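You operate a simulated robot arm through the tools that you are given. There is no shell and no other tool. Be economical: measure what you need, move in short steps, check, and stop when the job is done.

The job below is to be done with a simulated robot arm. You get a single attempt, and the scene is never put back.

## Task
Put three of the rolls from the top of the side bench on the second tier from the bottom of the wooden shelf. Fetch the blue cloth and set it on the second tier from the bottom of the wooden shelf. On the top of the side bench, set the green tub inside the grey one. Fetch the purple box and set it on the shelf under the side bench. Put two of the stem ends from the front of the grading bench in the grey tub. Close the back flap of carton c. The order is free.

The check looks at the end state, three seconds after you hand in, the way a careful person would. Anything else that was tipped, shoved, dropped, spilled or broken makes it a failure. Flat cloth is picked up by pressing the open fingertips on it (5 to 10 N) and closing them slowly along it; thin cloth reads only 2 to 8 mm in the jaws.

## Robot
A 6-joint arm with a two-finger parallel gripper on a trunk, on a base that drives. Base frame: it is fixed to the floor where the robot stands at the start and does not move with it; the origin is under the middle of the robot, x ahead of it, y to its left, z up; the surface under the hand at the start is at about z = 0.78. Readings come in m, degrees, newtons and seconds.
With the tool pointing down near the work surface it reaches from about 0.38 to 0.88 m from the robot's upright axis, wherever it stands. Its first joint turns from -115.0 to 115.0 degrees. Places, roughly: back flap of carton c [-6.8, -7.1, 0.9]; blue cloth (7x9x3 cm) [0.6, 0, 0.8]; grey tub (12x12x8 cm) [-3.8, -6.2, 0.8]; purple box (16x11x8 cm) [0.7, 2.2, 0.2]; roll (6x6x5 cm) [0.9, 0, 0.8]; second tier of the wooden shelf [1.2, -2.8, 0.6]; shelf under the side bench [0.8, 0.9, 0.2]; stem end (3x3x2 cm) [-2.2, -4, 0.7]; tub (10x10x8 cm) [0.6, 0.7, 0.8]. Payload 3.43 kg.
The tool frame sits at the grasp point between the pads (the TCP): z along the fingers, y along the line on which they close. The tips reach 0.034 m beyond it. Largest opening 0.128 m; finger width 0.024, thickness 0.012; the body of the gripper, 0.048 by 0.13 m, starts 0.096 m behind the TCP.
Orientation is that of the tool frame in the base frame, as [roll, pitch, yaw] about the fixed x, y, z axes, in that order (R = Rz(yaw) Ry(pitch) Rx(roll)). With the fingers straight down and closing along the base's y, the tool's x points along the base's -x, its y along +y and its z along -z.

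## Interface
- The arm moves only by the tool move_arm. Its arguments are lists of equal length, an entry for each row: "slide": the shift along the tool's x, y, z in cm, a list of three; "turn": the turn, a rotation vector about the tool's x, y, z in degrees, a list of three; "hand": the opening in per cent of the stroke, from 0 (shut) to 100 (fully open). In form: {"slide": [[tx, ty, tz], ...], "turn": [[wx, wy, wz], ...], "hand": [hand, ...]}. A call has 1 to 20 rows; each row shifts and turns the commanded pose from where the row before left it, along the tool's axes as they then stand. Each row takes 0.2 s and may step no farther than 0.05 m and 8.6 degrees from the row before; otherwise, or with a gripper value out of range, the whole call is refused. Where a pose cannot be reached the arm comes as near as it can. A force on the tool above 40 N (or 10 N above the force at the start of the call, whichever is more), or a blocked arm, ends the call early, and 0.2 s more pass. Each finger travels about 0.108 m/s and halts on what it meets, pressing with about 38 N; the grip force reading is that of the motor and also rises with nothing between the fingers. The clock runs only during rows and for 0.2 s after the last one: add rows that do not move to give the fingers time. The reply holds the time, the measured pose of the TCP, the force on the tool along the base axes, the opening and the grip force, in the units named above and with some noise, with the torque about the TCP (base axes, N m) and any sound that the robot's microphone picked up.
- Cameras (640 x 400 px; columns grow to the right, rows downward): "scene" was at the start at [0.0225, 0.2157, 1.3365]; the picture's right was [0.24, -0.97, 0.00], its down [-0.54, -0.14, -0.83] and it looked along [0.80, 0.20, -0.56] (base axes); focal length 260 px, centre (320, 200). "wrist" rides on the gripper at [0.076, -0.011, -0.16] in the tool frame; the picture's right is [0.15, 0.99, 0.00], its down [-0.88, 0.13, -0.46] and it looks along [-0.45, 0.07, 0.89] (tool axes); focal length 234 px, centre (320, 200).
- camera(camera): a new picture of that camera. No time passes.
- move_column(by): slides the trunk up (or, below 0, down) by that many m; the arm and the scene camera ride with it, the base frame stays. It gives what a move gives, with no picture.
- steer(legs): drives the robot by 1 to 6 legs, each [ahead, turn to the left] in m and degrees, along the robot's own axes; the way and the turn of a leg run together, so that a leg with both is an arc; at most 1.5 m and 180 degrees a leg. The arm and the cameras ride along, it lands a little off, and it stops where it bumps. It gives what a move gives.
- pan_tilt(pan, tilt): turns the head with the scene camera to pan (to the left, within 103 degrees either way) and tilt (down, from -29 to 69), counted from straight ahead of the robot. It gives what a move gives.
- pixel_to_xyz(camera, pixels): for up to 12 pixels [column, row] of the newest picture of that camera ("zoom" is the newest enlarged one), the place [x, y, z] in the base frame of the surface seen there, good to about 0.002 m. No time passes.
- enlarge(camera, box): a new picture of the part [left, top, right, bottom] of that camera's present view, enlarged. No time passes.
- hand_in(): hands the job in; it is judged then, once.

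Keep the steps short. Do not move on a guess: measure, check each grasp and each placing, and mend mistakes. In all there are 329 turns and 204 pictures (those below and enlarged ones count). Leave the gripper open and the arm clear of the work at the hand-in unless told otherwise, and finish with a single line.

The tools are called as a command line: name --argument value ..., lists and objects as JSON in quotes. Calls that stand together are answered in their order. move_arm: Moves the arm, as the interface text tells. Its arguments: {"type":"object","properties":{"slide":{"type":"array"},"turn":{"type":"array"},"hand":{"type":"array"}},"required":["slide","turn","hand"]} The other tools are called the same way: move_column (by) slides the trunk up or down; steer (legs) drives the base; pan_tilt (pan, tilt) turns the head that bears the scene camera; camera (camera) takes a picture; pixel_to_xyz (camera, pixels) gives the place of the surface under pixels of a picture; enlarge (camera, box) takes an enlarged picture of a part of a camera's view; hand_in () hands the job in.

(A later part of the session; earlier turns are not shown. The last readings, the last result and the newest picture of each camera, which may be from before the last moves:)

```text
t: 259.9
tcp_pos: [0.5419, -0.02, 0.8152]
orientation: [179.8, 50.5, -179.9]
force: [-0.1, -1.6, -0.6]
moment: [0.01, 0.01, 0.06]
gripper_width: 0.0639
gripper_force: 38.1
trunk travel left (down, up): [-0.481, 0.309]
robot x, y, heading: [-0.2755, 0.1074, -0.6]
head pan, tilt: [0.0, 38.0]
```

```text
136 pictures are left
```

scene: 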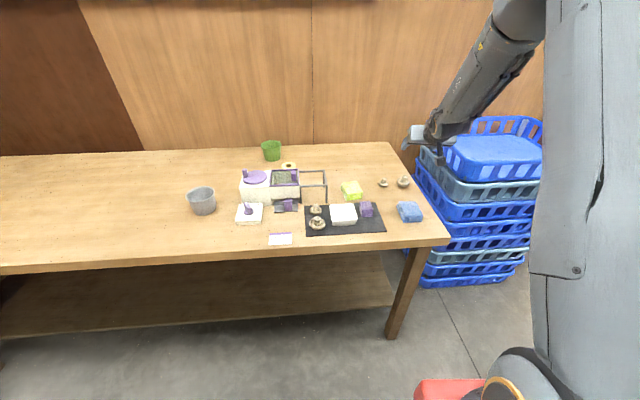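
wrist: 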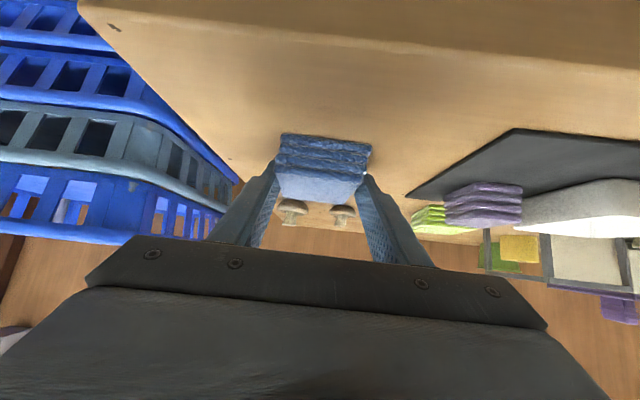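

Gripped at 0.064 with 38 N. Lift and check.

move_column --by 0.17

camera --camera "wrist"

```text
t: 261.8
tcp_pos: [0.5405, -0.0207, 0.9825]
orientation: [179.7, 50.5, -179.9]
force: [-0.4, -0.1, -0.7]
moment: [0.01, 0.01, -0.02]
gripper_width: 0.0642
gripper_force: 38.2
trunk travel left (down, up): [-0.651, 0.139]
robot x, y, heading: [-0.2753, 0.1084, -0.6]
head pan, tilt: [0.0, 38.0]
```

```text
135 pictures are left
```

wrist: 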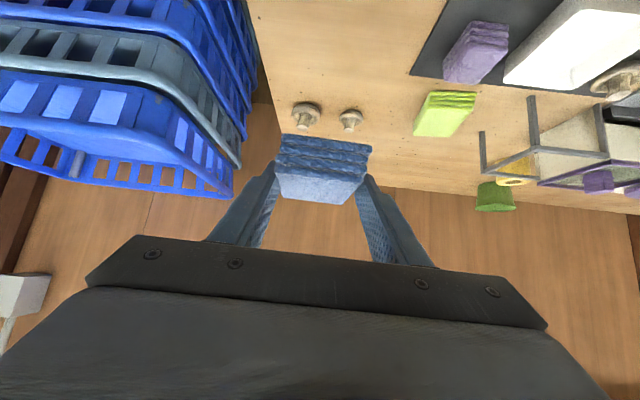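

Cloth held as a whole stack. Drive to the shelf; target strip behind the left tray.

steer --legs '[[0, -89.4], [1.27, 0], [1.275, 0], [0, 93.5]]'

move_column --by -0.33

pan_tilt --pan 0 --tilt 25

camera --camera "scene"

```text
t: 282.0
tcp_pos: [0.6546, -2.5581, 0.9845]
orientation: [179.8, 50.5, -176.3]
force: [-0.3, -0.1, -0.7]
moment: [-0.02, 0.02, -0.02]
gripper_width: 0.0636
gripper_force: 38.1
trunk travel left (down, up): [-0.651, 0.139]
robot x, y, heading: [-0.1682, -2.48, 3.0]
head pan, tilt: [0.0, 38.0]
```

```text
t: 285.2
tcp_pos: [0.6546, -2.558, 0.6552]
orientation: [179.7, 50.4, -176.3]
force: [-0.3, 0.2, -0.9]
moment: [0.01, 0.01, 0.0]
gripper_width: 0.0637
gripper_force: 38.2
trunk travel left (down, up): [-0.321, 0.469]
robot x, y, heading: [-0.1679, -2.4774, 3.0]
head pan, tilt: [0.0, 38.0]
```

```text
t: 286.0
tcp_pos: [0.6555, -2.5566, 0.6541]
orientation: [179.7, 50.4, -176.3]
force: [-0.8, 1.0, -0.2]
moment: [-0.01, 0.0, 0.01]
gripper_width: 0.064
gripper_force: 37.4
trunk travel left (down, up): [-0.321, 0.469]
robot x, y, heading: [-0.1658, -2.4778, 3.3]
head pan, tilt: [0.0, 25.0]
```

```text
134 pictures are left
```

scene: 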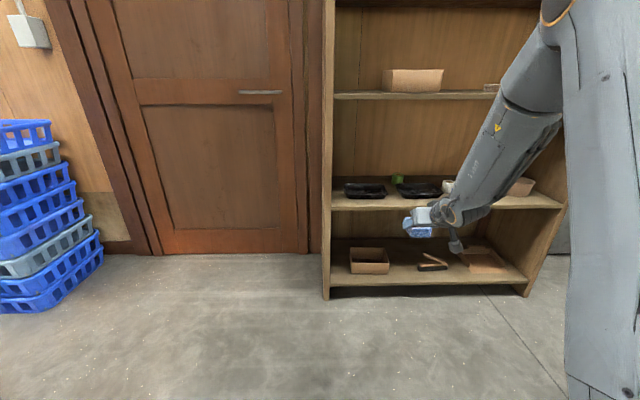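

steer --legs '[[0, 3], [0.38, 0]]'

camera --camera "wrist"

camera --camera "scene"

```text
t: 288.8
tcp_pos: [1.0388, -2.4778, 0.6546]
orientation: [179.7, 50.5, -173.4]
force: [0.0, 0.1, -0.3]
moment: [0.01, -0.01, -0.01]
gripper_width: 0.0639
gripper_force: 37.7
trunk travel left (down, up): [-0.321, 0.469]
robot x, y, heading: [0.2139, -2.44, 5.8]
head pan, tilt: [0.0, 25.0]
```

```text
133 pictures are left
```

wrist: 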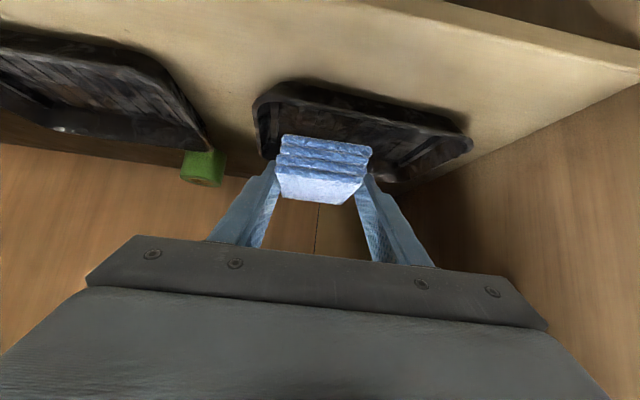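

```text
132 pictures are left
```

scene: 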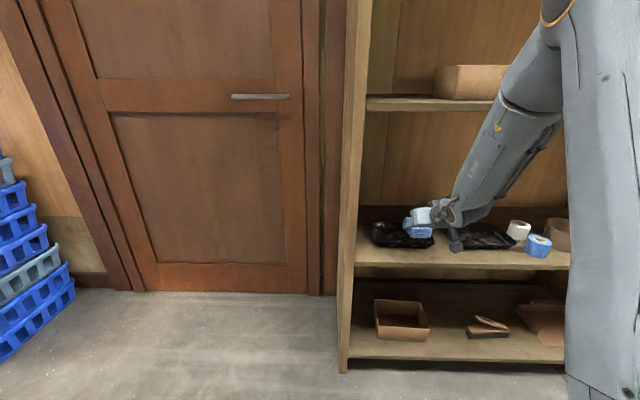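

pixel_to_xyz --camera "wrist" --pixels '[[330, 215], [290, 225], [400, 178], [330, 245], [280, 120]]'

pixel_to_xyz --camera "scene" --pixels '[[395, 215], [380, 222], [385, 210], [375, 208]]'

steer --legs '[[0.13, 0]]'

camera --camera "wrist"

```text
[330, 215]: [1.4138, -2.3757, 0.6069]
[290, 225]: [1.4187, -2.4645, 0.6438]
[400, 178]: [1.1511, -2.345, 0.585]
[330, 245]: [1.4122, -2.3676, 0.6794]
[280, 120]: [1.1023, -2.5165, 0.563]
```

```text
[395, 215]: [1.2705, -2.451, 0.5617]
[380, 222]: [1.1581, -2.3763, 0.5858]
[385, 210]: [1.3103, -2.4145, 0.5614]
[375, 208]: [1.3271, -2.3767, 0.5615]
```

```text
t: 290.1
tcp_pos: [1.1665, -2.4596, 0.6546]
orientation: [179.7, 50.5, -173.1]
force: [-0.2, 0.5, -0.2]
moment: [0.0, -0.01, -0.02]
gripper_width: 0.0639
gripper_force: 38.3
trunk travel left (down, up): [-0.321, 0.469]
robot x, y, heading: [0.3405, -2.4269, 6.2]
head pan, tilt: [0.0, 25.0]
```

```text
131 pictures are left
```

wrist: 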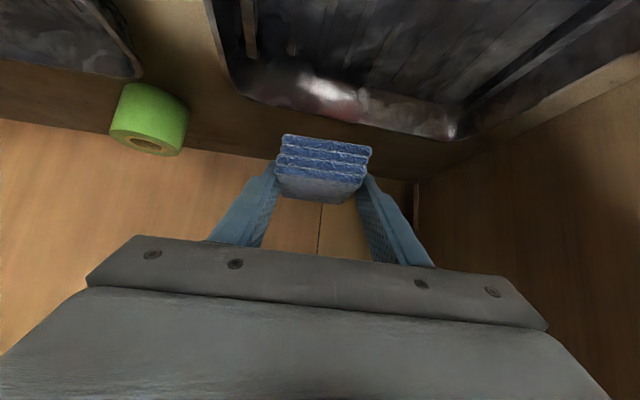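

The shelf back is at x≈1.41, so there's plenty of depth. Go in 7 cm and lower.

steer --legs '[[0.07, 0]]'

move_column --by -0.055

camera --camera "wrist"

camera --camera "scene"

```text
t: 291.2
tcp_pos: [1.2259, -2.4511, 0.6484]
orientation: [179.4, 49.7, -173.4]
force: [0.0, -0.8, -0.1]
moment: [-0.01, -0.03, 0.03]
gripper_width: 0.0641
gripper_force: 37.8
trunk travel left (down, up): [-0.321, 0.469]
robot x, y, heading: [0.4081, -2.4204, 6.0]
head pan, tilt: [0.0, 25.0]
stopped in leg 1: the robot was blocked; the commanded pose is now the measured one
```

```text
t: 292.2
tcp_pos: [1.2284, -2.452, 0.5951]
orientation: [179.4, 49.9, -173.3]
force: [4.4, 0.0, 9.6]
moment: [-0.28, -0.86, 0.11]
gripper_width: 0.0637
gripper_force: 39.0
trunk travel left (down, up): [-0.266, 0.524]
robot x, y, heading: [0.4071, -2.4179, 6.3]
head pan, tilt: [0.0, 25.0]
```

```text
130 pictures are left
```

wrist: 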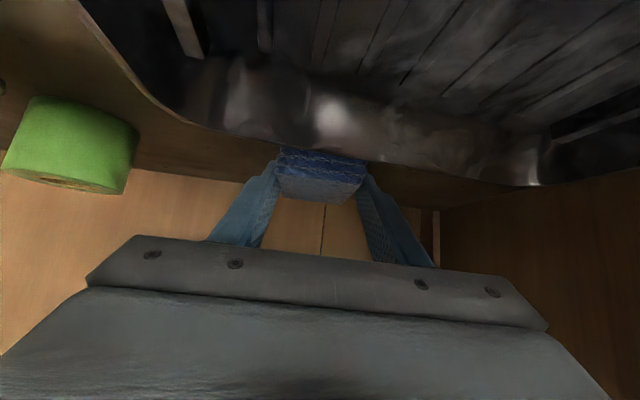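

```text
129 pictures are left
```

scene: 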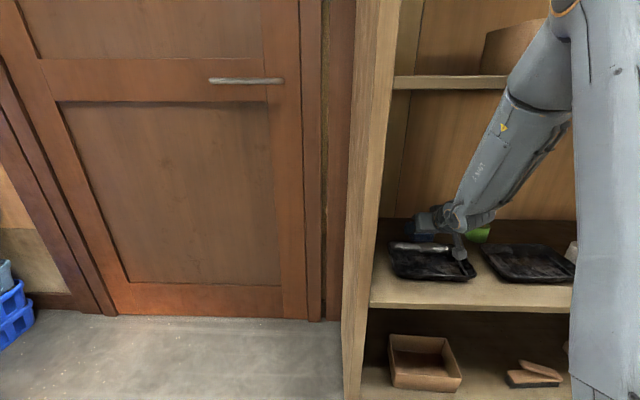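

The base was stopped just short (probably the forearm met the third tier). The cloth is down (10 N). Open moderately, back 2.5 cm, then raise.

move_arm --slide '[[0, 0, 0], [0, 0, 0], [0, 0, 0], [0, 0, 0]]' --turn '[[0, 0, 0], [0, 0, 0], [0, 0, 0], [0, 0, 0]]' --hand '[60, 72, 72, 72]'

steer --legs '[[-0.025, 0]]'

camera --camera "wrist"

```text
t: 293.2
tcp_pos: [1.2267, -2.4526, 0.5925]
orientation: [179.4, 49.7, -173.3]
force: [-0.2, -0.1, 0.2]
moment: [0.01, -0.01, -0.01]
gripper_width: 0.092
gripper_force: 0.1
trunk travel left (down, up): [-0.266, 0.524]
robot x, y, heading: [0.4101, -2.4187, 6.4]
head pan, tilt: [0.0, 25.0]
```

```text
t: 294.0
tcp_pos: [1.2026, -2.4542, 0.5927]
orientation: [179.4, 49.7, -173.4]
force: [0.3, 0.7, -0.6]
moment: [0.02, -0.01, -0.04]
gripper_width: 0.0924
gripper_force: 0.1
trunk travel left (down, up): [-0.266, 0.524]
robot x, y, heading: [0.3838, -2.4215, 6.3]
head pan, tilt: [0.0, 25.0]
```

```text
128 pictures are left
```

wrist: 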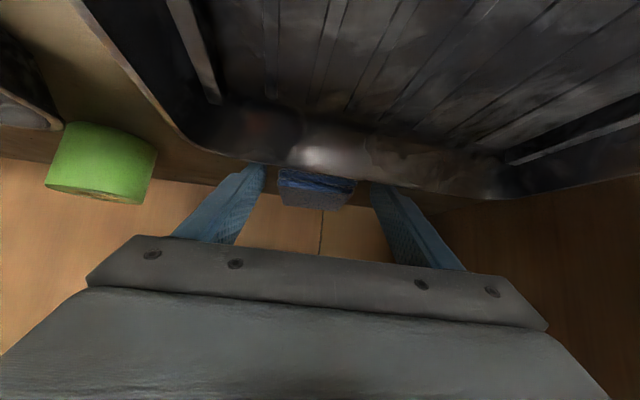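

Cloth stays put. Raise 4 cm and back out, then inspect the shelf.

move_column --by 0.045

steer --legs '[[-0.65, 0]]'

move_column --by 0.35

enlarge --camera "scene" --box '[260, 30, 580, 330]'

```text
t: 294.9
tcp_pos: [1.2025, -2.4542, 0.6374]
orientation: [179.4, 49.6, -173.5]
force: [-0.3, 0.8, -0.7]
moment: [0.01, -0.02, 0.01]
gripper_width: 0.0922
gripper_force: 0.1
trunk travel left (down, up): [-0.311, 0.479]
robot x, y, heading: [0.3844, -2.4249, 6.1]
head pan, tilt: [0.0, 25.0]
```

```text
t: 298.6
tcp_pos: [0.5449, -2.5195, 0.6378]
orientation: [179.4, 49.8, -172.8]
force: [-0.9, 0.3, 0.3]
moment: [0.01, 0.05, 0.02]
gripper_width: 0.0924
gripper_force: 0.1
trunk travel left (down, up): [-0.311, 0.479]
robot x, y, heading: [-0.2718, -2.4931, 6.5]
head pan, tilt: [0.0, 25.0]
```

```text
t: 302.0
tcp_pos: [0.5439, -2.5196, 0.9866]
orientation: [179.3, 49.7, -173.0]
force: [-0.2, 0.2, 0.7]
moment: [-0.02, 0.0, 0.0]
gripper_width: 0.0922
gripper_force: 0.1
trunk travel left (down, up): [-0.661, 0.129]
robot x, y, heading: [-0.2753, -2.4947, 6.6]
head pan, tilt: [0.0, 25.0]
```

```text
1.33 times, centred on (420, 180) of scene
```

zoom: 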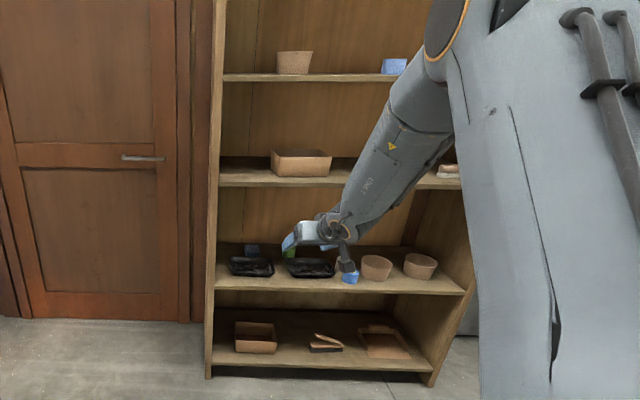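

Shelf items all stand. Next the stem ends at the grading bench. Turn towards it and look.

steer --legs '[[-0.3, 0], [0, -149]]'

pan_tilt --pan 20 --tilt 15

camera --camera "scene"

```text
t: 310.3
tcp_pos: [-1.314, -2.8776, 0.9877]
orientation: [179.4, 49.7, 34.1]
force: [-0.8, 0.3, 0.3]
moment: [-0.01, 0.0, 0.03]
gripper_width: 0.0922
gripper_force: 0.1
trunk travel left (down, up): [-0.661, 0.129]
robot x, y, heading: [-0.5719, -2.5306, -146.4]
head pan, tilt: [0.0, 25.0]
```

```text
t: 311.1
tcp_pos: [-1.315, -2.8784, 0.987]
orientation: [179.3, 49.6, 34.0]
force: [-0.1, -1.1, -0.7]
moment: [0.01, 0.0, -0.03]
gripper_width: 0.0924
gripper_force: 0.1
trunk travel left (down, up): [-0.661, 0.129]
robot x, y, heading: [-0.5716, -2.5258, -146.6]
head pan, tilt: [20.0, 15.0]
```

```text
126 pictures are left
```

scene: 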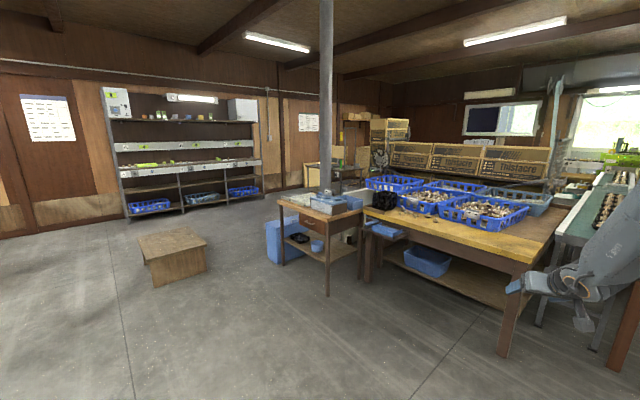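

Grading bench seen at right with crates. Enlarge it and measure.

enlarge --camera "scene" --box '[260, 140, 600, 340]'

pixel_to_xyz --camera "scene" --pixels '[[365, 213], [525, 262], [550, 235], [490, 210], [420, 195], [320, 215], [280, 203], [505, 350], [328, 260], [365, 270], [180, 255], [450, 225]]'

```text
1.88 times, centred on (430, 240) of scene
```

zoom: 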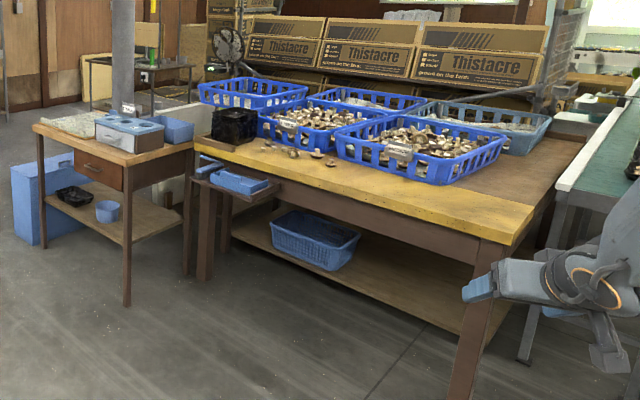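

```text
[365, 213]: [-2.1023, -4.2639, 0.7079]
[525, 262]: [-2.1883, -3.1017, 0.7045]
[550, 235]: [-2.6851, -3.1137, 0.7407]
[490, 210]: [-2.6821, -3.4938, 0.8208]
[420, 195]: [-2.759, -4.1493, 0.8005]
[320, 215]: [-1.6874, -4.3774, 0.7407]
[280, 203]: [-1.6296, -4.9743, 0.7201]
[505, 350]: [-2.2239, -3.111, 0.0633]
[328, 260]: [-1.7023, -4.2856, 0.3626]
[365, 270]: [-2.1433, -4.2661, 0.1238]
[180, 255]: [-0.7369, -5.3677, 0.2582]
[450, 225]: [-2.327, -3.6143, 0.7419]
```

Bench front edge is at x≈-2.15, top z 0.74; stem ends lie near y≈-4. I'll get in front of it facing -x.

steer --legs '[[0, 56.5], [1.4, 0], [0, -91]]'

pan_tilt --pan 0 --tilt 25

camera --camera "scene"

```text
t: 324.7
tcp_pos: [-1.3915, -3.8413, 0.9893]
orientation: [179.4, 49.6, -1.2]
force: [-0.2, -0.6, -0.1]
moment: [0.01, 0.0, -0.02]
gripper_width: 0.092
gripper_force: 0.0
trunk travel left (down, up): [-0.661, 0.129]
robot x, y, heading: [-0.592, -3.9833, 178.1]
head pan, tilt: [20.0, 15.0]
```

```text
t: 325.6
tcp_pos: [-1.3929, -3.8405, 0.9887]
orientation: [179.5, 49.8, -1.2]
force: [-0.4, 0.0, 0.6]
moment: [0.01, -0.01, 0.0]
gripper_width: 0.0923
gripper_force: 0.1
trunk travel left (down, up): [-0.661, 0.129]
robot x, y, heading: [-0.5854, -3.9831, 178.3]
head pan, tilt: [0.0, 25.0]
```

```text
124 pictures are left
```

scene: 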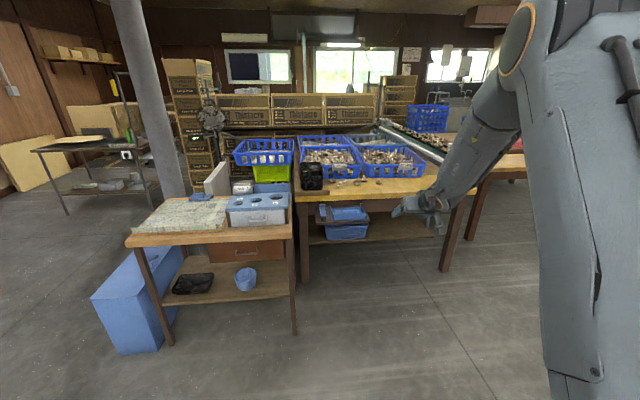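

enlarge --camera "scene" --box '[260, 130, 470, 260]'

pixel_to_xyz --camera "scene" --pixels '[[298, 202], [340, 182], [357, 183], [378, 180], [289, 235], [290, 220], [245, 230], [350, 212], [312, 165], [150, 140], [420, 192]]'

```text
3.05 times, centred on (365, 195) of scene
```

zoom: 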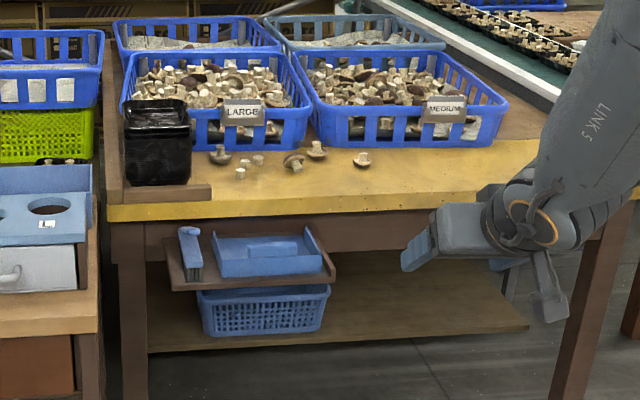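

```text
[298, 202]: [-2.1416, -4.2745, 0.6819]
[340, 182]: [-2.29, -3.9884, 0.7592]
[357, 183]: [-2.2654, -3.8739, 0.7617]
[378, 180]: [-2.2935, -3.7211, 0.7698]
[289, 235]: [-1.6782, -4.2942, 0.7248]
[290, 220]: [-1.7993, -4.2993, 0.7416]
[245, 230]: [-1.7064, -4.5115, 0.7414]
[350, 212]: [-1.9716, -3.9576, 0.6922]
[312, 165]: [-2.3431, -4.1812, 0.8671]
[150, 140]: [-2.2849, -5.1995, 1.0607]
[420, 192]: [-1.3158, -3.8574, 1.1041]
```

Stem ends are the little stubs near zoom (240,173)/(258,160). Put the tool upright and drive closer, keeping clear of the side table (right edge y≈-4.29).

move_arm --slide '[[0, 0, 0], [0, 0, 0], [0, 0, 0], [0, 0, 0], [0, 0, 0], [0, 0, 0]]' --turn '[[0, 8.3, 0], [0, 8.3, 0], [0, 8.3, 0], [0, 8.3, 0], [0, 8.3, 0], [0, 8.2, 0]]' --hand '[70, 70, 70, 70, 70, 70]'

steer --legs '[[0, -11], [0.75, 0], [0, 11]]'

pan_tilt --pan 10 --tilt 35

camera --camera "scene"

camera --camera "wrist"

```text
t: 327.0
tcp_pos: [-1.3951, -3.8485, 0.9888]
orientation: [178.0, 4.6, 0.6]
force: [0.1, -0.9, 0.7]
moment: [0.02, 0.02, -0.02]
gripper_width: 0.0892
gripper_force: 0.1
out of reach, approached as far as the arm can: row 2
trunk travel left (down, up): [-0.661, 0.129]
robot x, y, heading: [-0.587, -3.9819, 178.4]
head pan, tilt: [0.0, 25.0]
```

```text
t: 332.5
tcp_pos: [-2.1399, -3.6829, 0.9884]
orientation: [177.9, 4.7, 0.7]
force: [0.7, 0.8, 0.3]
moment: [-0.03, 0.0, -0.01]
gripper_width: 0.0896
gripper_force: 0.1
trunk travel left (down, up): [-0.661, 0.129]
robot x, y, heading: [-1.3285, -3.8165, 178.7]
head pan, tilt: [0.0, 25.0]
```

```text
t: 333.3
tcp_pos: [-2.1395, -3.6837, 0.9898]
orientation: [177.9, 4.7, 0.9]
force: [-0.3, -0.2, -0.8]
moment: [-0.02, 0.02, -0.01]
gripper_width: 0.0894
gripper_force: 0.1
trunk travel left (down, up): [-0.661, 0.129]
robot x, y, heading: [-1.3329, -3.8153, 178.1]
head pan, tilt: [10.0, 35.0]
```

```text
122 pictures are left
```

scene: 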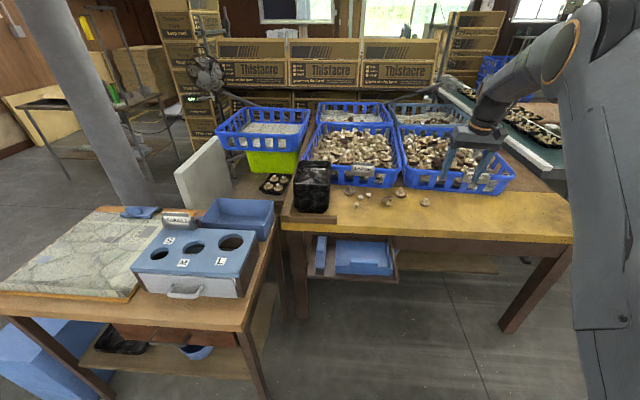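

```text
121 pictures are left
```

wrist: 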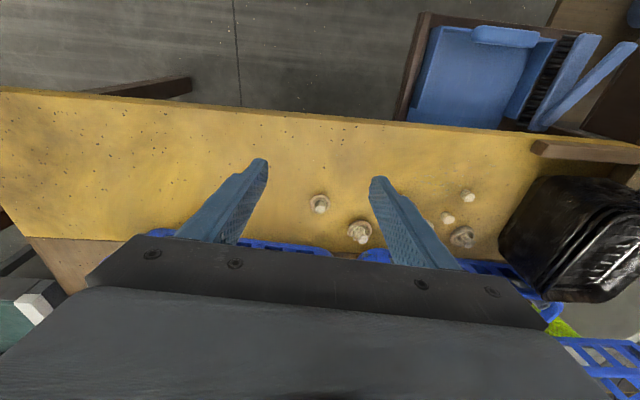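

enlarge --camera "scene" --box '[330, 175, 440, 220]'

enlarge --camera "wrist" --box '[400, 165, 520, 265]'

pixel_to_xyz --camera "zoom" --pixels '[[363, 160], [252, 272], [150, 300], [320, 360]]'

```text
5.82 times, centred on (385, 198) of scene
```

zoom: 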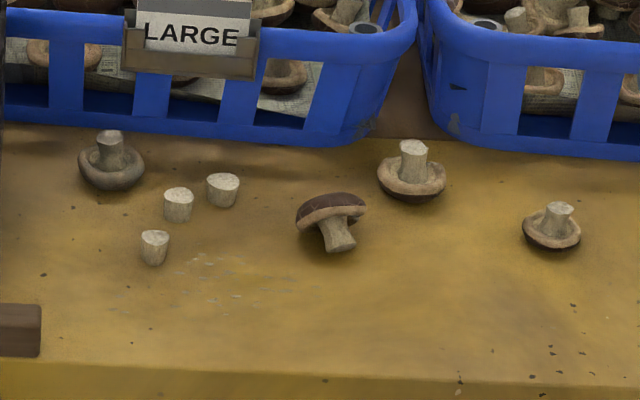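

```text
4.00 times, centred on (460, 215) of wrist
```

zoom: 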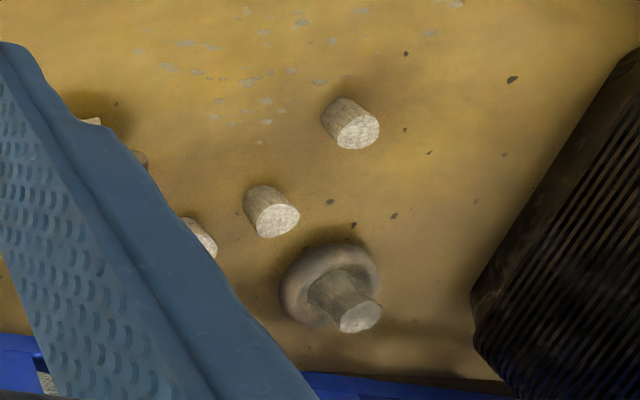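

```text
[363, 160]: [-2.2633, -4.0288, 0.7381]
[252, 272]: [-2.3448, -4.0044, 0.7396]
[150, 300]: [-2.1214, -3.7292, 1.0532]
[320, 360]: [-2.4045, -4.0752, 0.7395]
```

pixel_to_xyz --camera "scene" --pixels '[[356.5, 205], [356.5, 207], [360.6, 197.5], [360.6, 200], [368.1, 195], [368.1, 197.5]]'

pixel_to_xyz --camera "wrist" --pixels '[[469, 198], [466, 194], [449, 219], [446, 216]]'

```text
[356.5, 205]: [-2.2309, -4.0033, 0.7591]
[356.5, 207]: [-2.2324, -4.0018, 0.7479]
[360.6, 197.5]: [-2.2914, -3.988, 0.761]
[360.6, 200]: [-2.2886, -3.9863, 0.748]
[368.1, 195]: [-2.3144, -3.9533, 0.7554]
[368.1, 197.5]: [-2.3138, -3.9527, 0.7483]
```

```text
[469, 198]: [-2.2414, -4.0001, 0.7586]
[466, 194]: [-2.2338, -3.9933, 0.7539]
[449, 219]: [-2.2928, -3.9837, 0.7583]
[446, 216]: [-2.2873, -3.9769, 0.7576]
```

Three stem ends: A (-2.243,-4.000), B (-2.297,-3.984), C (-2.322,-3.952), tops z≈0.76. Drive 0.15 closer and move over A.

steer --legs '[[0.15, 0]]'

move_arm --slide '[[0.6, 4.4, 0], [0.6, 4.4, 0], [0.6, 4.4, 0], [0.6, 4.4, 0], [0.6, 4.4, 0], [0.6, 4.4, 0], [0.6, 4.4, 0], [0, 0, 0]]' --turn '[[0, 2, 0], [0, 2, 0], [2, 0.7, 0], [0, 0, 0], [0, 0, 0], [0, 0, 0], [0, 0, 0], [0, 0, 0]]' --hand '[70, 70, 70, 60, 55, 50, 46, 46]'

camera --camera "wrist"

```text
t: 334.6
tcp_pos: [-2.2901, -3.6756, 0.9899]
orientation: [177.9, 4.7, 0.6]
force: [-0.3, 1.0, -0.2]
moment: [0.0, 0.02, 0.0]
gripper_width: 0.0895
gripper_force: 0.0
trunk travel left (down, up): [-0.661, 0.129]
robot x, y, heading: [-1.4832, -3.8134, 177.9]
head pan, tilt: [10.0, 35.0]
```

```text
t: 336.4
tcp_pos: [-2.2434, -3.9797, 0.9939]
orientation: [-180.0, 0.0, 0.7]
force: [-0.5, -0.3, 0.4]
moment: [0.0, -0.02, 0.03]
gripper_width: 0.059
gripper_force: 0.2
trunk travel left (down, up): [-0.661, 0.129]
robot x, y, heading: [-1.4809, -3.8113, 178.0]
head pan, tilt: [10.0, 35.0]
```

```text
118 pictures are left
```

wrist: 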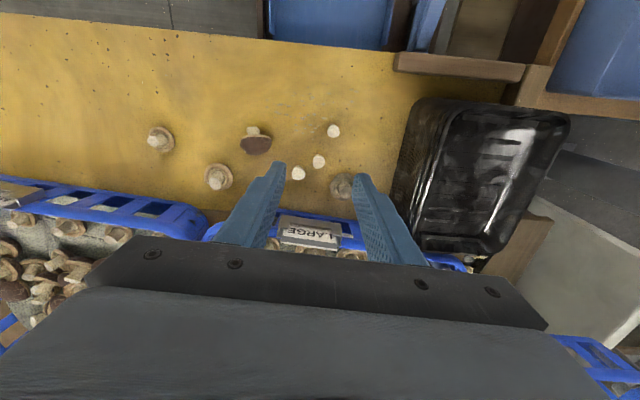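

pixel_to_xyz --camera "wrist" --pixels '[[334, 130], [334, 134], [319, 161], [299, 173]]'

move_arm --slide '[[0, 1, 4], [0, 1, 4], [0, 0, 4], [0, 0, 3], [0, 0, 0]]' --turn '[[0, 0, 0], [0, 0, 0], [0, 0, 0], [0, 0, 0], [0, 0, 0]]' --hand '[46, 46, 46, 46, 46]'

camera --camera "wrist"

```text
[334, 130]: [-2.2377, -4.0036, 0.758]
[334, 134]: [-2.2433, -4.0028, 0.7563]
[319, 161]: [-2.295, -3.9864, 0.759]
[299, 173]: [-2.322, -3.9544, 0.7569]
```

```text
t: 337.6
tcp_pos: [-2.242, -4.0004, 0.8422]
orientation: [-179.9, 0.1, 0.7]
force: [-0.5, 0.2, 1.3]
moment: [0.02, 0.0, -0.01]
gripper_width: 0.0591
gripper_force: 0.0
trunk travel left (down, up): [-0.661, 0.129]
robot x, y, heading: [-1.4815, -3.8158, 178.1]
head pan, tilt: [10.0, 35.0]
```

```text
117 pictures are left
```

wrist: 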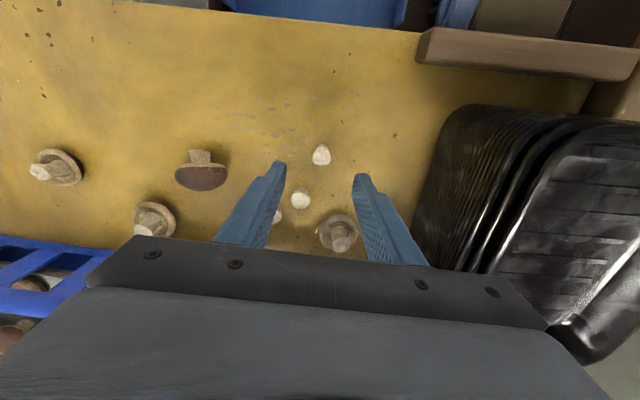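

Descend to z 0.777 and close.

move_arm --slide '[[0, 0.1, 3.3], [0, 0, 3.2], [0, 0, 0], [0, 0, 0], [0, 0, 0], [0, 0, 0], [0, 0, 0]]' --turn '[[0, 0, 0], [0, 0, 0], [0, 0, 0], [0, 0, 0], [0, 0, 0], [0, 0, 0], [0, 0, 0]]' --hand '[46, 46, 46, 30, 15, 5, 5]'

camera --camera "wrist"

```text
t: 339.2
tcp_pos: [-2.2423, -4.0004, 0.7797]
orientation: [180.0, 0.0, 0.6]
force: [-0.3, 0.3, -0.5]
moment: [0.0, 0.0, -0.02]
gripper_width: 0.0086
gripper_force: 37.8
trunk travel left (down, up): [-0.661, 0.129]
robot x, y, heading: [-1.4825, -3.8109, 178.3]
head pan, tilt: [10.0, 35.0]
```

```text
116 pictures are left
```

wrist: 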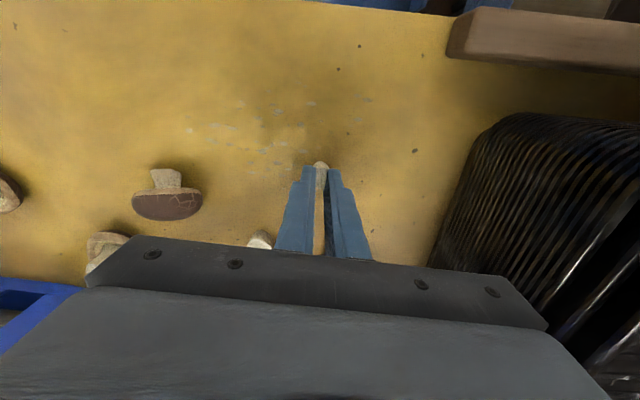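

Only 8.6 mm: it caught the stub's edge; the stub lies toward the robot. Reopen and look.

move_arm --slide '[[0, 0, 0], [0, 0, 0], [0, 0, 0], [0.4, 0, -2], [0, 0, 0]]' --turn '[[0, 0, 0], [0, 0, 0], [0, 0, 0], [0, 0, 0], [0, 0, 0]]' --hand '[30, 46, 46, 46, 46]'

enlarge --camera "wrist" --box '[220, 110, 420, 235]'

```text
t: 340.4
tcp_pos: [-2.2394, -4.0018, 0.8015]
orientation: [179.9, 0.0, 0.7]
force: [-0.3, 0.2, -0.9]
moment: [-0.01, 0.0, 0.01]
gripper_width: 0.0588
gripper_force: 0.1
trunk travel left (down, up): [-0.661, 0.129]
robot x, y, heading: [-1.4815, -3.8102, 178.3]
head pan, tilt: [10.0, 35.0]
```

```text
3.20 times, centred on (320, 172) of wrist
```

zoom: 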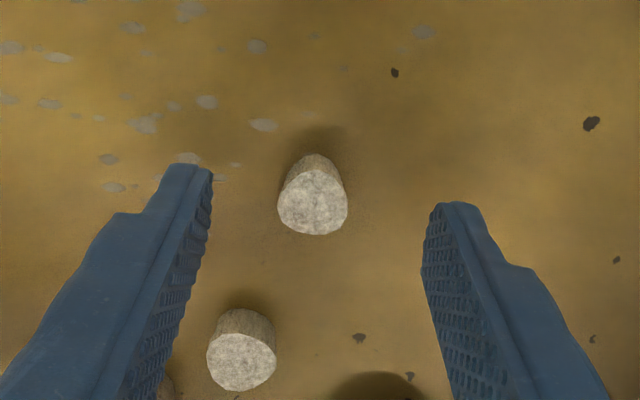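

pixel_to_xyz --camera "zoom" --pixels '[[315, 200], [315, 170], [315, 232], [280, 205], [346, 205], [240, 362]]'

```text
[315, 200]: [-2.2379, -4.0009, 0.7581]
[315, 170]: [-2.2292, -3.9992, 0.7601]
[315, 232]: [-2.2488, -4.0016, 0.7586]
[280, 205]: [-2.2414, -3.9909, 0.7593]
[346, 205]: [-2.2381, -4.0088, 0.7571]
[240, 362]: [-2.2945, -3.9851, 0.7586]
```

Stub centre (-2.239,-4.000), Ø 2 cm; now aligned. Descend and close again.

move_arm --slide '[[0, 0, 2.3], [0, 0, 0], [0, 0, 0], [0, 0, 0], [0, 0, 0], [0, 0, 0]]' --turn '[[0, 0, 0], [0, 0, 0], [0, 0, 0], [0, 0, 0], [0, 0, 0], [0, 0, 0]]' --hand '[46, 46, 30, 20, 10, 10]'

enlarge --camera "wrist" --box '[220, 110, 420, 235]'

```text
t: 341.8
tcp_pos: [-2.2385, -4.0026, 0.7778]
orientation: [179.9, 0.0, 0.7]
force: [-0.1, -0.3, 0.9]
moment: [0.01, -0.03, 0.02]
gripper_width: 0.0154
gripper_force: 18.9
trunk travel left (down, up): [-0.661, 0.129]
robot x, y, heading: [-1.4818, -3.8113, 178.3]
head pan, tilt: [10.0, 35.0]
```

```text
3.20 times, centred on (320, 172) of wrist
```

zoom: 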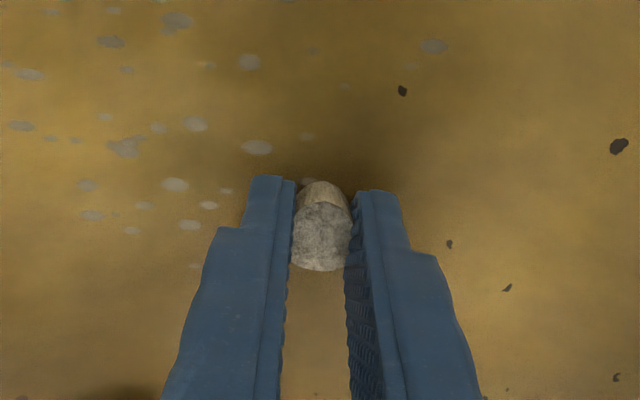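

Held at 15 mm with 19 N (soft stub). Lift and check.

move_arm --slide '[[0, 0, -3], [0, 0, -4], [0, 0, -5], [0, 0, -5], [0, 0, 0]]' --turn '[[0, 0, 0], [0, 0, 0], [0, 0, 0], [0, 0, 0], [0, 0, 0]]' --hand '[10, 10, 10, 10, 10]'

camera --camera "wrist"

```text
t: 343.0
tcp_pos: [-2.2392, -4.0044, 0.9419]
orientation: [-179.9, 0.1, 0.9]
force: [0.1, -0.6, -1.0]
moment: [0.04, -0.03, 0.0]
gripper_width: 0.0138
gripper_force: 27.1
trunk travel left (down, up): [-0.661, 0.129]
robot x, y, heading: [-1.4782, -3.8097, 177.9]
head pan, tilt: [10.0, 35.0]
```

```text
113 pictures are left
```

wrist: 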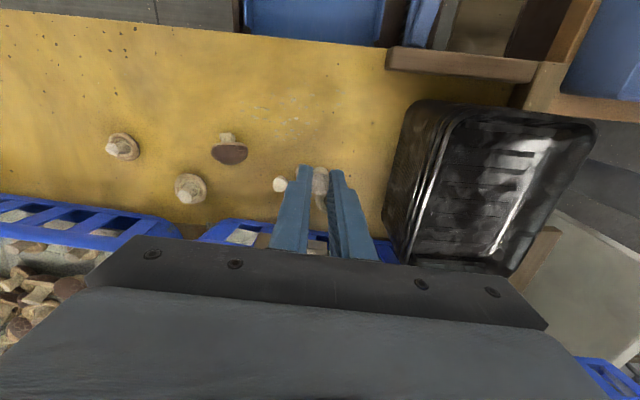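

Held. Back out and look toward the grey tub at (-3.8,-6.2).

steer --legs '[[-0.85, 0], [0, 80]]'

pan_tilt --pan -25 --tilt 15

camera --camera "scene"

```text
t: 350.9
tcp_pos: [-0.5994, -4.6217, 0.9423]
orientation: [-180.0, 0.1, 79.9]
force: [0.2, 0.2, 0.4]
moment: [-0.01, 0.01, 0.0]
gripper_width: 0.0138
gripper_force: 1.3
trunk travel left (down, up): [-0.661, 0.129]
robot x, y, heading: [-0.6428, -3.8379, -102.7]
head pan, tilt: [10.0, 35.0]
```

```text
t: 351.9
tcp_pos: [-0.5983, -4.6211, 0.9423]
orientation: [-180.0, 0.0, 79.8]
force: [0.0, 0.1, -0.2]
moment: [-0.02, 0.01, 0.0]
gripper_width: 0.0173
gripper_force: 4.2
trunk travel left (down, up): [-0.661, 0.129]
robot x, y, heading: [-0.6431, -3.8429, -102.6]
head pan, tilt: [-25.0, 15.0]
```

```text
112 pictures are left
```

scene: 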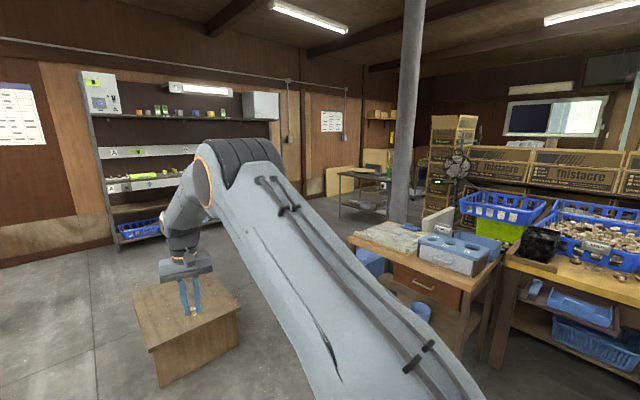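

Grip reading fell; check the stub.

enlarge --camera "wrist" --box '[220, 110, 420, 235]'

```text
3.20 times, centred on (320, 172) of wrist
```

zoom: 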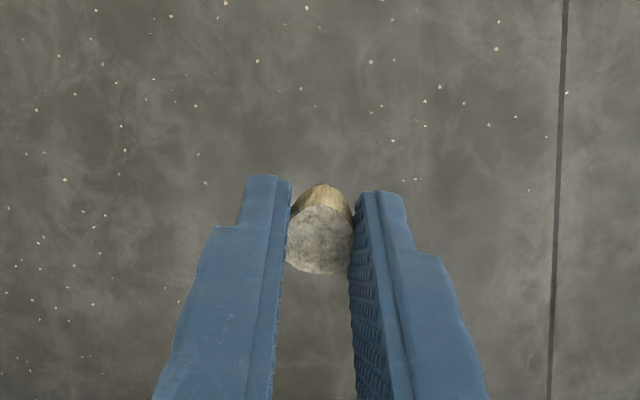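

Still there but loose; tighten with hand 0.

move_arm --slide '[[0, 0, 0], [0, 0, 0], [0, 0, 0], [0, 0, 0]]' --turn '[[0, 0, 0], [0, 0, 0], [0, 0, 0], [0, 0, 0]]' --hand '[4, 0, 0, 0]'

enlarge --camera "wrist" --box '[220, 110, 420, 235]'

pixel_to_xyz --camera "scene" --pixels '[[395, 210], [390, 240], [350, 240], [345, 175], [355, 200], [190, 290], [155, 345], [240, 335], [320, 190], [435, 200], [365, 180], [375, 185]]'

enlarge --camera "scene" --box '[280, 100, 520, 250]'

```text
t: 352.9
tcp_pos: [-0.5985, -4.622, 0.943]
orientation: [180.0, 0.0, 79.8]
force: [0.5, -0.1, 0.5]
moment: [0.03, -0.02, 0.06]
gripper_width: 0.0081
gripper_force: 38.3
trunk travel left (down, up): [-0.661, 0.129]
robot x, y, heading: [-0.6437, -3.8375, -102.9]
head pan, tilt: [-25.0, 15.0]
```

```text
3.20 times, centred on (320, 172) of wrist
```

zoom: 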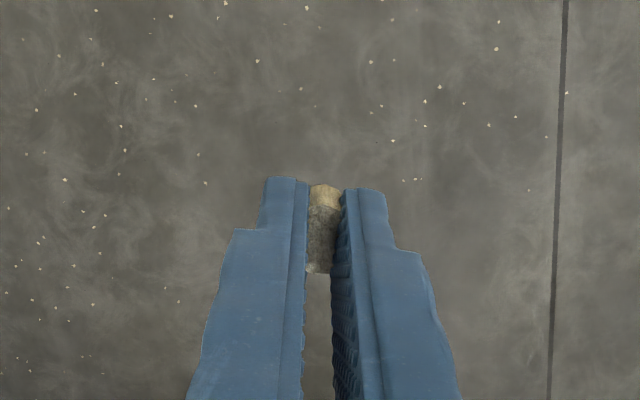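

```text
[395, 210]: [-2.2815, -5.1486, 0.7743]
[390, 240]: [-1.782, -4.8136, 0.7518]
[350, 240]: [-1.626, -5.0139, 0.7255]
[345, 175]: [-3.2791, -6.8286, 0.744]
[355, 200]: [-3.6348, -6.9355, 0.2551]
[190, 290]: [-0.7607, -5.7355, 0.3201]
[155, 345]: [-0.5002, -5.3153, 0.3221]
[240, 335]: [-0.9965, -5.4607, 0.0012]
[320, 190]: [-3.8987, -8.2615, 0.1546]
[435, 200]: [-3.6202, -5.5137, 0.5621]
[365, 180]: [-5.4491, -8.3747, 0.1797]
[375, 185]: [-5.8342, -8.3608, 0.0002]
```

```text
2.67 times, centred on (400, 175) of scene
```

zoom: 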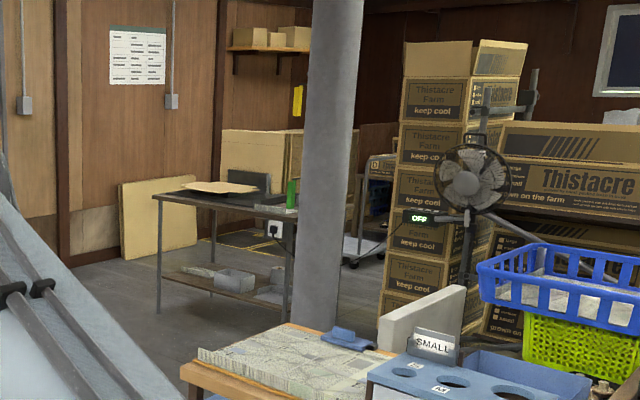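

Stub gripped firmly. The route passes between the stool and the side table: heading -115.7°, through the middle of the gap.

steer --legs '[[0, -12.8], [1.0, 0]]'

pan_tilt --pan 0 --tilt 35

camera --camera "scene"

```text
t: 358.9
tcp_pos: [-1.2268, -5.5024, 0.9421]
orientation: [-179.9, 0.0, 65.9]
force: [-0.5, -0.3, 1.0]
moment: [-0.02, -0.02, -0.03]
gripper_width: 0.0078
gripper_force: 38.6
trunk travel left (down, up): [-0.661, 0.129]
robot x, y, heading: [-1.0855, -4.7345, -116.8]
head pan, tilt: [-25.0, 15.0]
```

```text
t: 359.8
tcp_pos: [-1.226, -5.5025, 0.9425]
orientation: [180.0, 0.0, 65.9]
force: [0.3, 0.2, -0.2]
moment: [0.04, 0.0, 0.01]
gripper_width: 0.008
gripper_force: 38.1
trunk travel left (down, up): [-0.661, 0.129]
robot x, y, heading: [-1.0828, -4.7353, -116.6]
head pan, tilt: [0.0, 35.0]
```

```text
108 pictures are left
```

scene: 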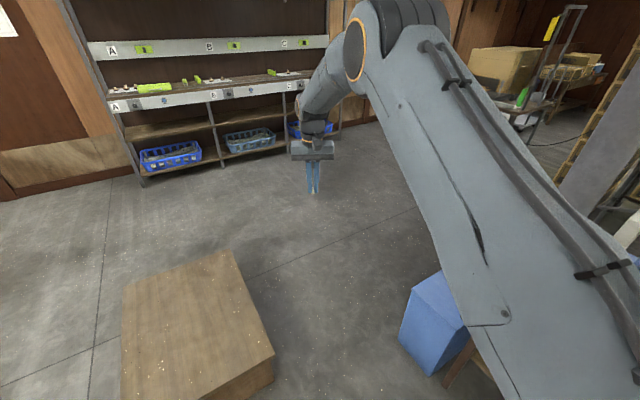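

pixel_to_xyz --camera "scene" --pixels '[[403, 335], [412, 290], [430, 370], [272, 375], [270, 350], [232, 252], [130, 290], [465, 350], [440, 385]]'

```text
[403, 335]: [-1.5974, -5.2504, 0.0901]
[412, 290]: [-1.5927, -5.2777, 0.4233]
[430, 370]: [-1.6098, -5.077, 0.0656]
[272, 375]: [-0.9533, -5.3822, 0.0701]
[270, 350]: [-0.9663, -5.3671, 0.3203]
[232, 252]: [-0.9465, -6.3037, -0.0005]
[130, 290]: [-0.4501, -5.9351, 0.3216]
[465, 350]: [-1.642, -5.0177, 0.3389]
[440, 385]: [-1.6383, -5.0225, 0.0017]
```

Corridor is tight (0.63 m for a 0.5 m base). Check room on the other side of the stool.

pixel_to_xyz --camera "scene" --pixels '[[150, 180], [220, 160], [300, 135], [355, 120], [30, 190], [60, 350], [120, 240], [380, 190], [500, 85], [530, 110]]'

pan_tilt --pan 45 --tilt 30

camera --camera "scene"

```text
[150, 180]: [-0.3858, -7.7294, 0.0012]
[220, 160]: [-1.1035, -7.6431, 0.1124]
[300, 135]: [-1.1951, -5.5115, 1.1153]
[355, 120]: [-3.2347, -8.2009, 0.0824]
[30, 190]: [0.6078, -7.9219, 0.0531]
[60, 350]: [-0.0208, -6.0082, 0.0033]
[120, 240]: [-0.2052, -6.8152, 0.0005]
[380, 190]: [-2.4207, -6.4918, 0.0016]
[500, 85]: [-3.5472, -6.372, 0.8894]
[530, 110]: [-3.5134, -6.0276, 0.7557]
```

```text
t: 360.9
tcp_pos: [-1.2259, -5.5026, 0.9424]
orientation: [-180.0, -0.1, 65.8]
force: [-0.1, -0.3, 0.4]
moment: [0.0, 0.0, 0.02]
gripper_width: 0.0082
gripper_force: 37.8
trunk travel left (down, up): [-0.661, 0.129]
robot x, y, heading: [-1.0828, -4.7332, -116.8]
head pan, tilt: [45.0, 30.0]
```

```text
107 pictures are left
```

scene: 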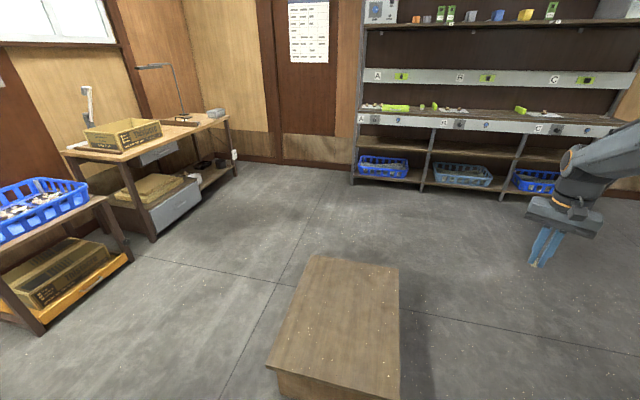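

Free floor left of the stool. Go round: to (0.1,-5.2), (0.1,-6.55), then west.

steer --legs '[[0, 95], [1.27, 0], [0, -69], [1.35, 0], [0, -89], [1.4, 0]]'

pan_tilt --pan 0 --tilt 20

camera --camera "scene"

```text
t: 390.9
tcp_pos: [-2.1322, -6.7355, 0.9433]
orientation: [179.9, -0.1, 2.9]
force: [0.3, 0.1, 0.0]
moment: [0.0, 0.01, -0.03]
gripper_width: 0.0081
gripper_force: 37.9
trunk travel left (down, up): [-0.661, 0.129]
robot x, y, heading: [-1.3799, -6.5139, -179.6]
head pan, tilt: [45.0, 30.0]
```

```text
t: 392.0
tcp_pos: [-2.1324, -6.7344, 0.9429]
orientation: [180.0, 0.1, 3.0]
force: [0.5, 0.3, -0.6]
moment: [0.0, 0.03, -0.01]
gripper_width: 0.0082
gripper_force: 37.9
trunk travel left (down, up): [-0.661, 0.129]
robot x, y, heading: [-1.3816, -6.5121, -179.8]
head pan, tilt: [0.0, 20.0]
```

```text
106 pictures are left
```

scene: 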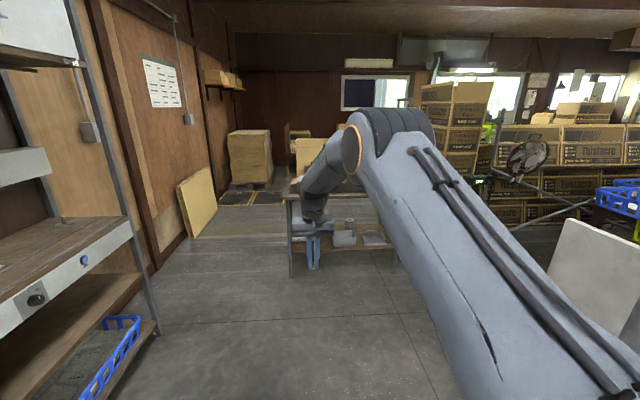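

The arm blocks the view; swing the hand to the right.

move_arm --slide '[[0, -4.5, 0], [0, -4.5, 0], [0, -4.5, 0], [0, -4.5, 0], [0, -4.5, 0], [0, -4.5, 0], [0, -4.5, 0], [0, -4.5, 0], [0, -4.5, 0]]' --turn '[[0, 0, 0], [0, 0, 0], [0, 0, 0], [0, 0, 0], [0, 0, 0], [0, 0, 0], [0, 0, 0], [0, 0, 0], [0, 0, 0]]' --hand '[0, 0, 0, 0, 0, 0, 0, 0, 0]'

camera --camera "scene"

```text
t: 394.0
tcp_pos: [-2.1533, -6.3345, 0.9427]
orientation: [-180.0, 0.1, 2.9]
force: [-0.6, -0.7, 0.4]
moment: [0.05, 0.0, 0.01]
gripper_width: 0.0081
gripper_force: 37.9
trunk travel left (down, up): [-0.661, 0.129]
robot x, y, heading: [-1.3838, -6.5134, -179.5]
head pan, tilt: [0.0, 20.0]
```

```text
105 pictures are left
```

scene: 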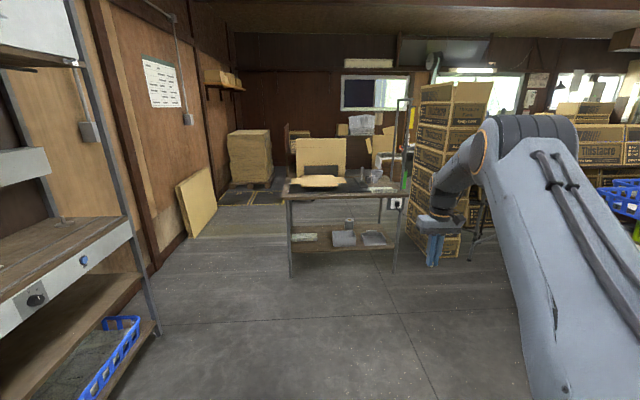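

enlarge --camera "scene" --box '[270, 90, 430, 290]'

pixel_to_xyz --camera "scene" --pixels '[[284, 198], [400, 193], [290, 270], [394, 268], [320, 181], [362, 174], [372, 178], [385, 188], [345, 240], [395, 203], [320, 160]]'

```text
2.00 times, centred on (350, 190) of scene
```

zoom: 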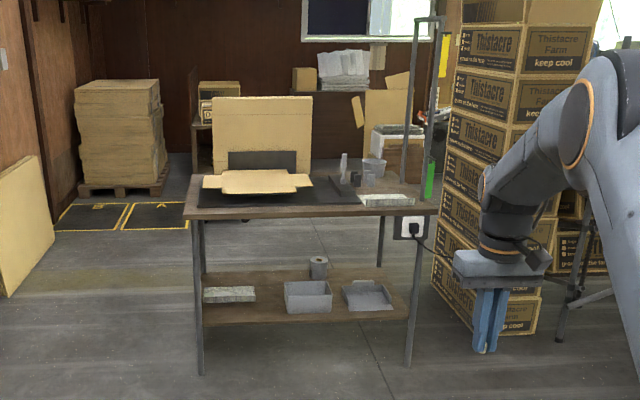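

```text
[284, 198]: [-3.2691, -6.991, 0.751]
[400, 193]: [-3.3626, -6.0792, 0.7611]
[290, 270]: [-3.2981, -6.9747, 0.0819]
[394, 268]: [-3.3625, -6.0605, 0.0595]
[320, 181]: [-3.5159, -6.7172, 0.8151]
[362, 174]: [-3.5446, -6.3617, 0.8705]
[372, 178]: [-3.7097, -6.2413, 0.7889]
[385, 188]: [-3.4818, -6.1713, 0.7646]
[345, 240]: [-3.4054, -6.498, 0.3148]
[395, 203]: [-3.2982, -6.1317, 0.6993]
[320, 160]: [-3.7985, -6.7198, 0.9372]
```

Drive nearer for a good look at the tubs.

steer --legs '[[1.2, 0]]'

pan_tilt --pan -5 --tilt 30

camera --camera "scene"

```text
t: 400.1
tcp_pos: [-3.3489, -6.306, 0.9425]
orientation: [180.0, 0.1, 1.4]
force: [0.4, 0.3, -0.4]
moment: [-0.03, -0.03, -0.02]
gripper_width: 0.0079
gripper_force: 38.2
trunk travel left (down, up): [-0.661, 0.129]
robot x, y, heading: [-2.5827, -6.5053, 178.7]
head pan, tilt: [0.0, 20.0]
```

```text
t: 400.8
tcp_pos: [-3.3491, -6.3067, 0.9424]
orientation: [179.9, 0.0, 1.5]
force: [0.0, -0.3, -0.7]
moment: [-0.01, -0.03, 0.0]
gripper_width: 0.0083
gripper_force: 38.1
trunk travel left (down, up): [-0.661, 0.129]
robot x, y, heading: [-2.5825, -6.5023, 179.0]
head pan, tilt: [-5.0, 30.0]
```

```text
103 pictures are left
```

scene: 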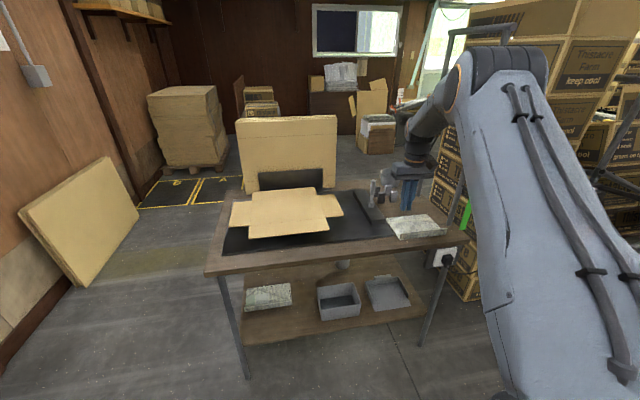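

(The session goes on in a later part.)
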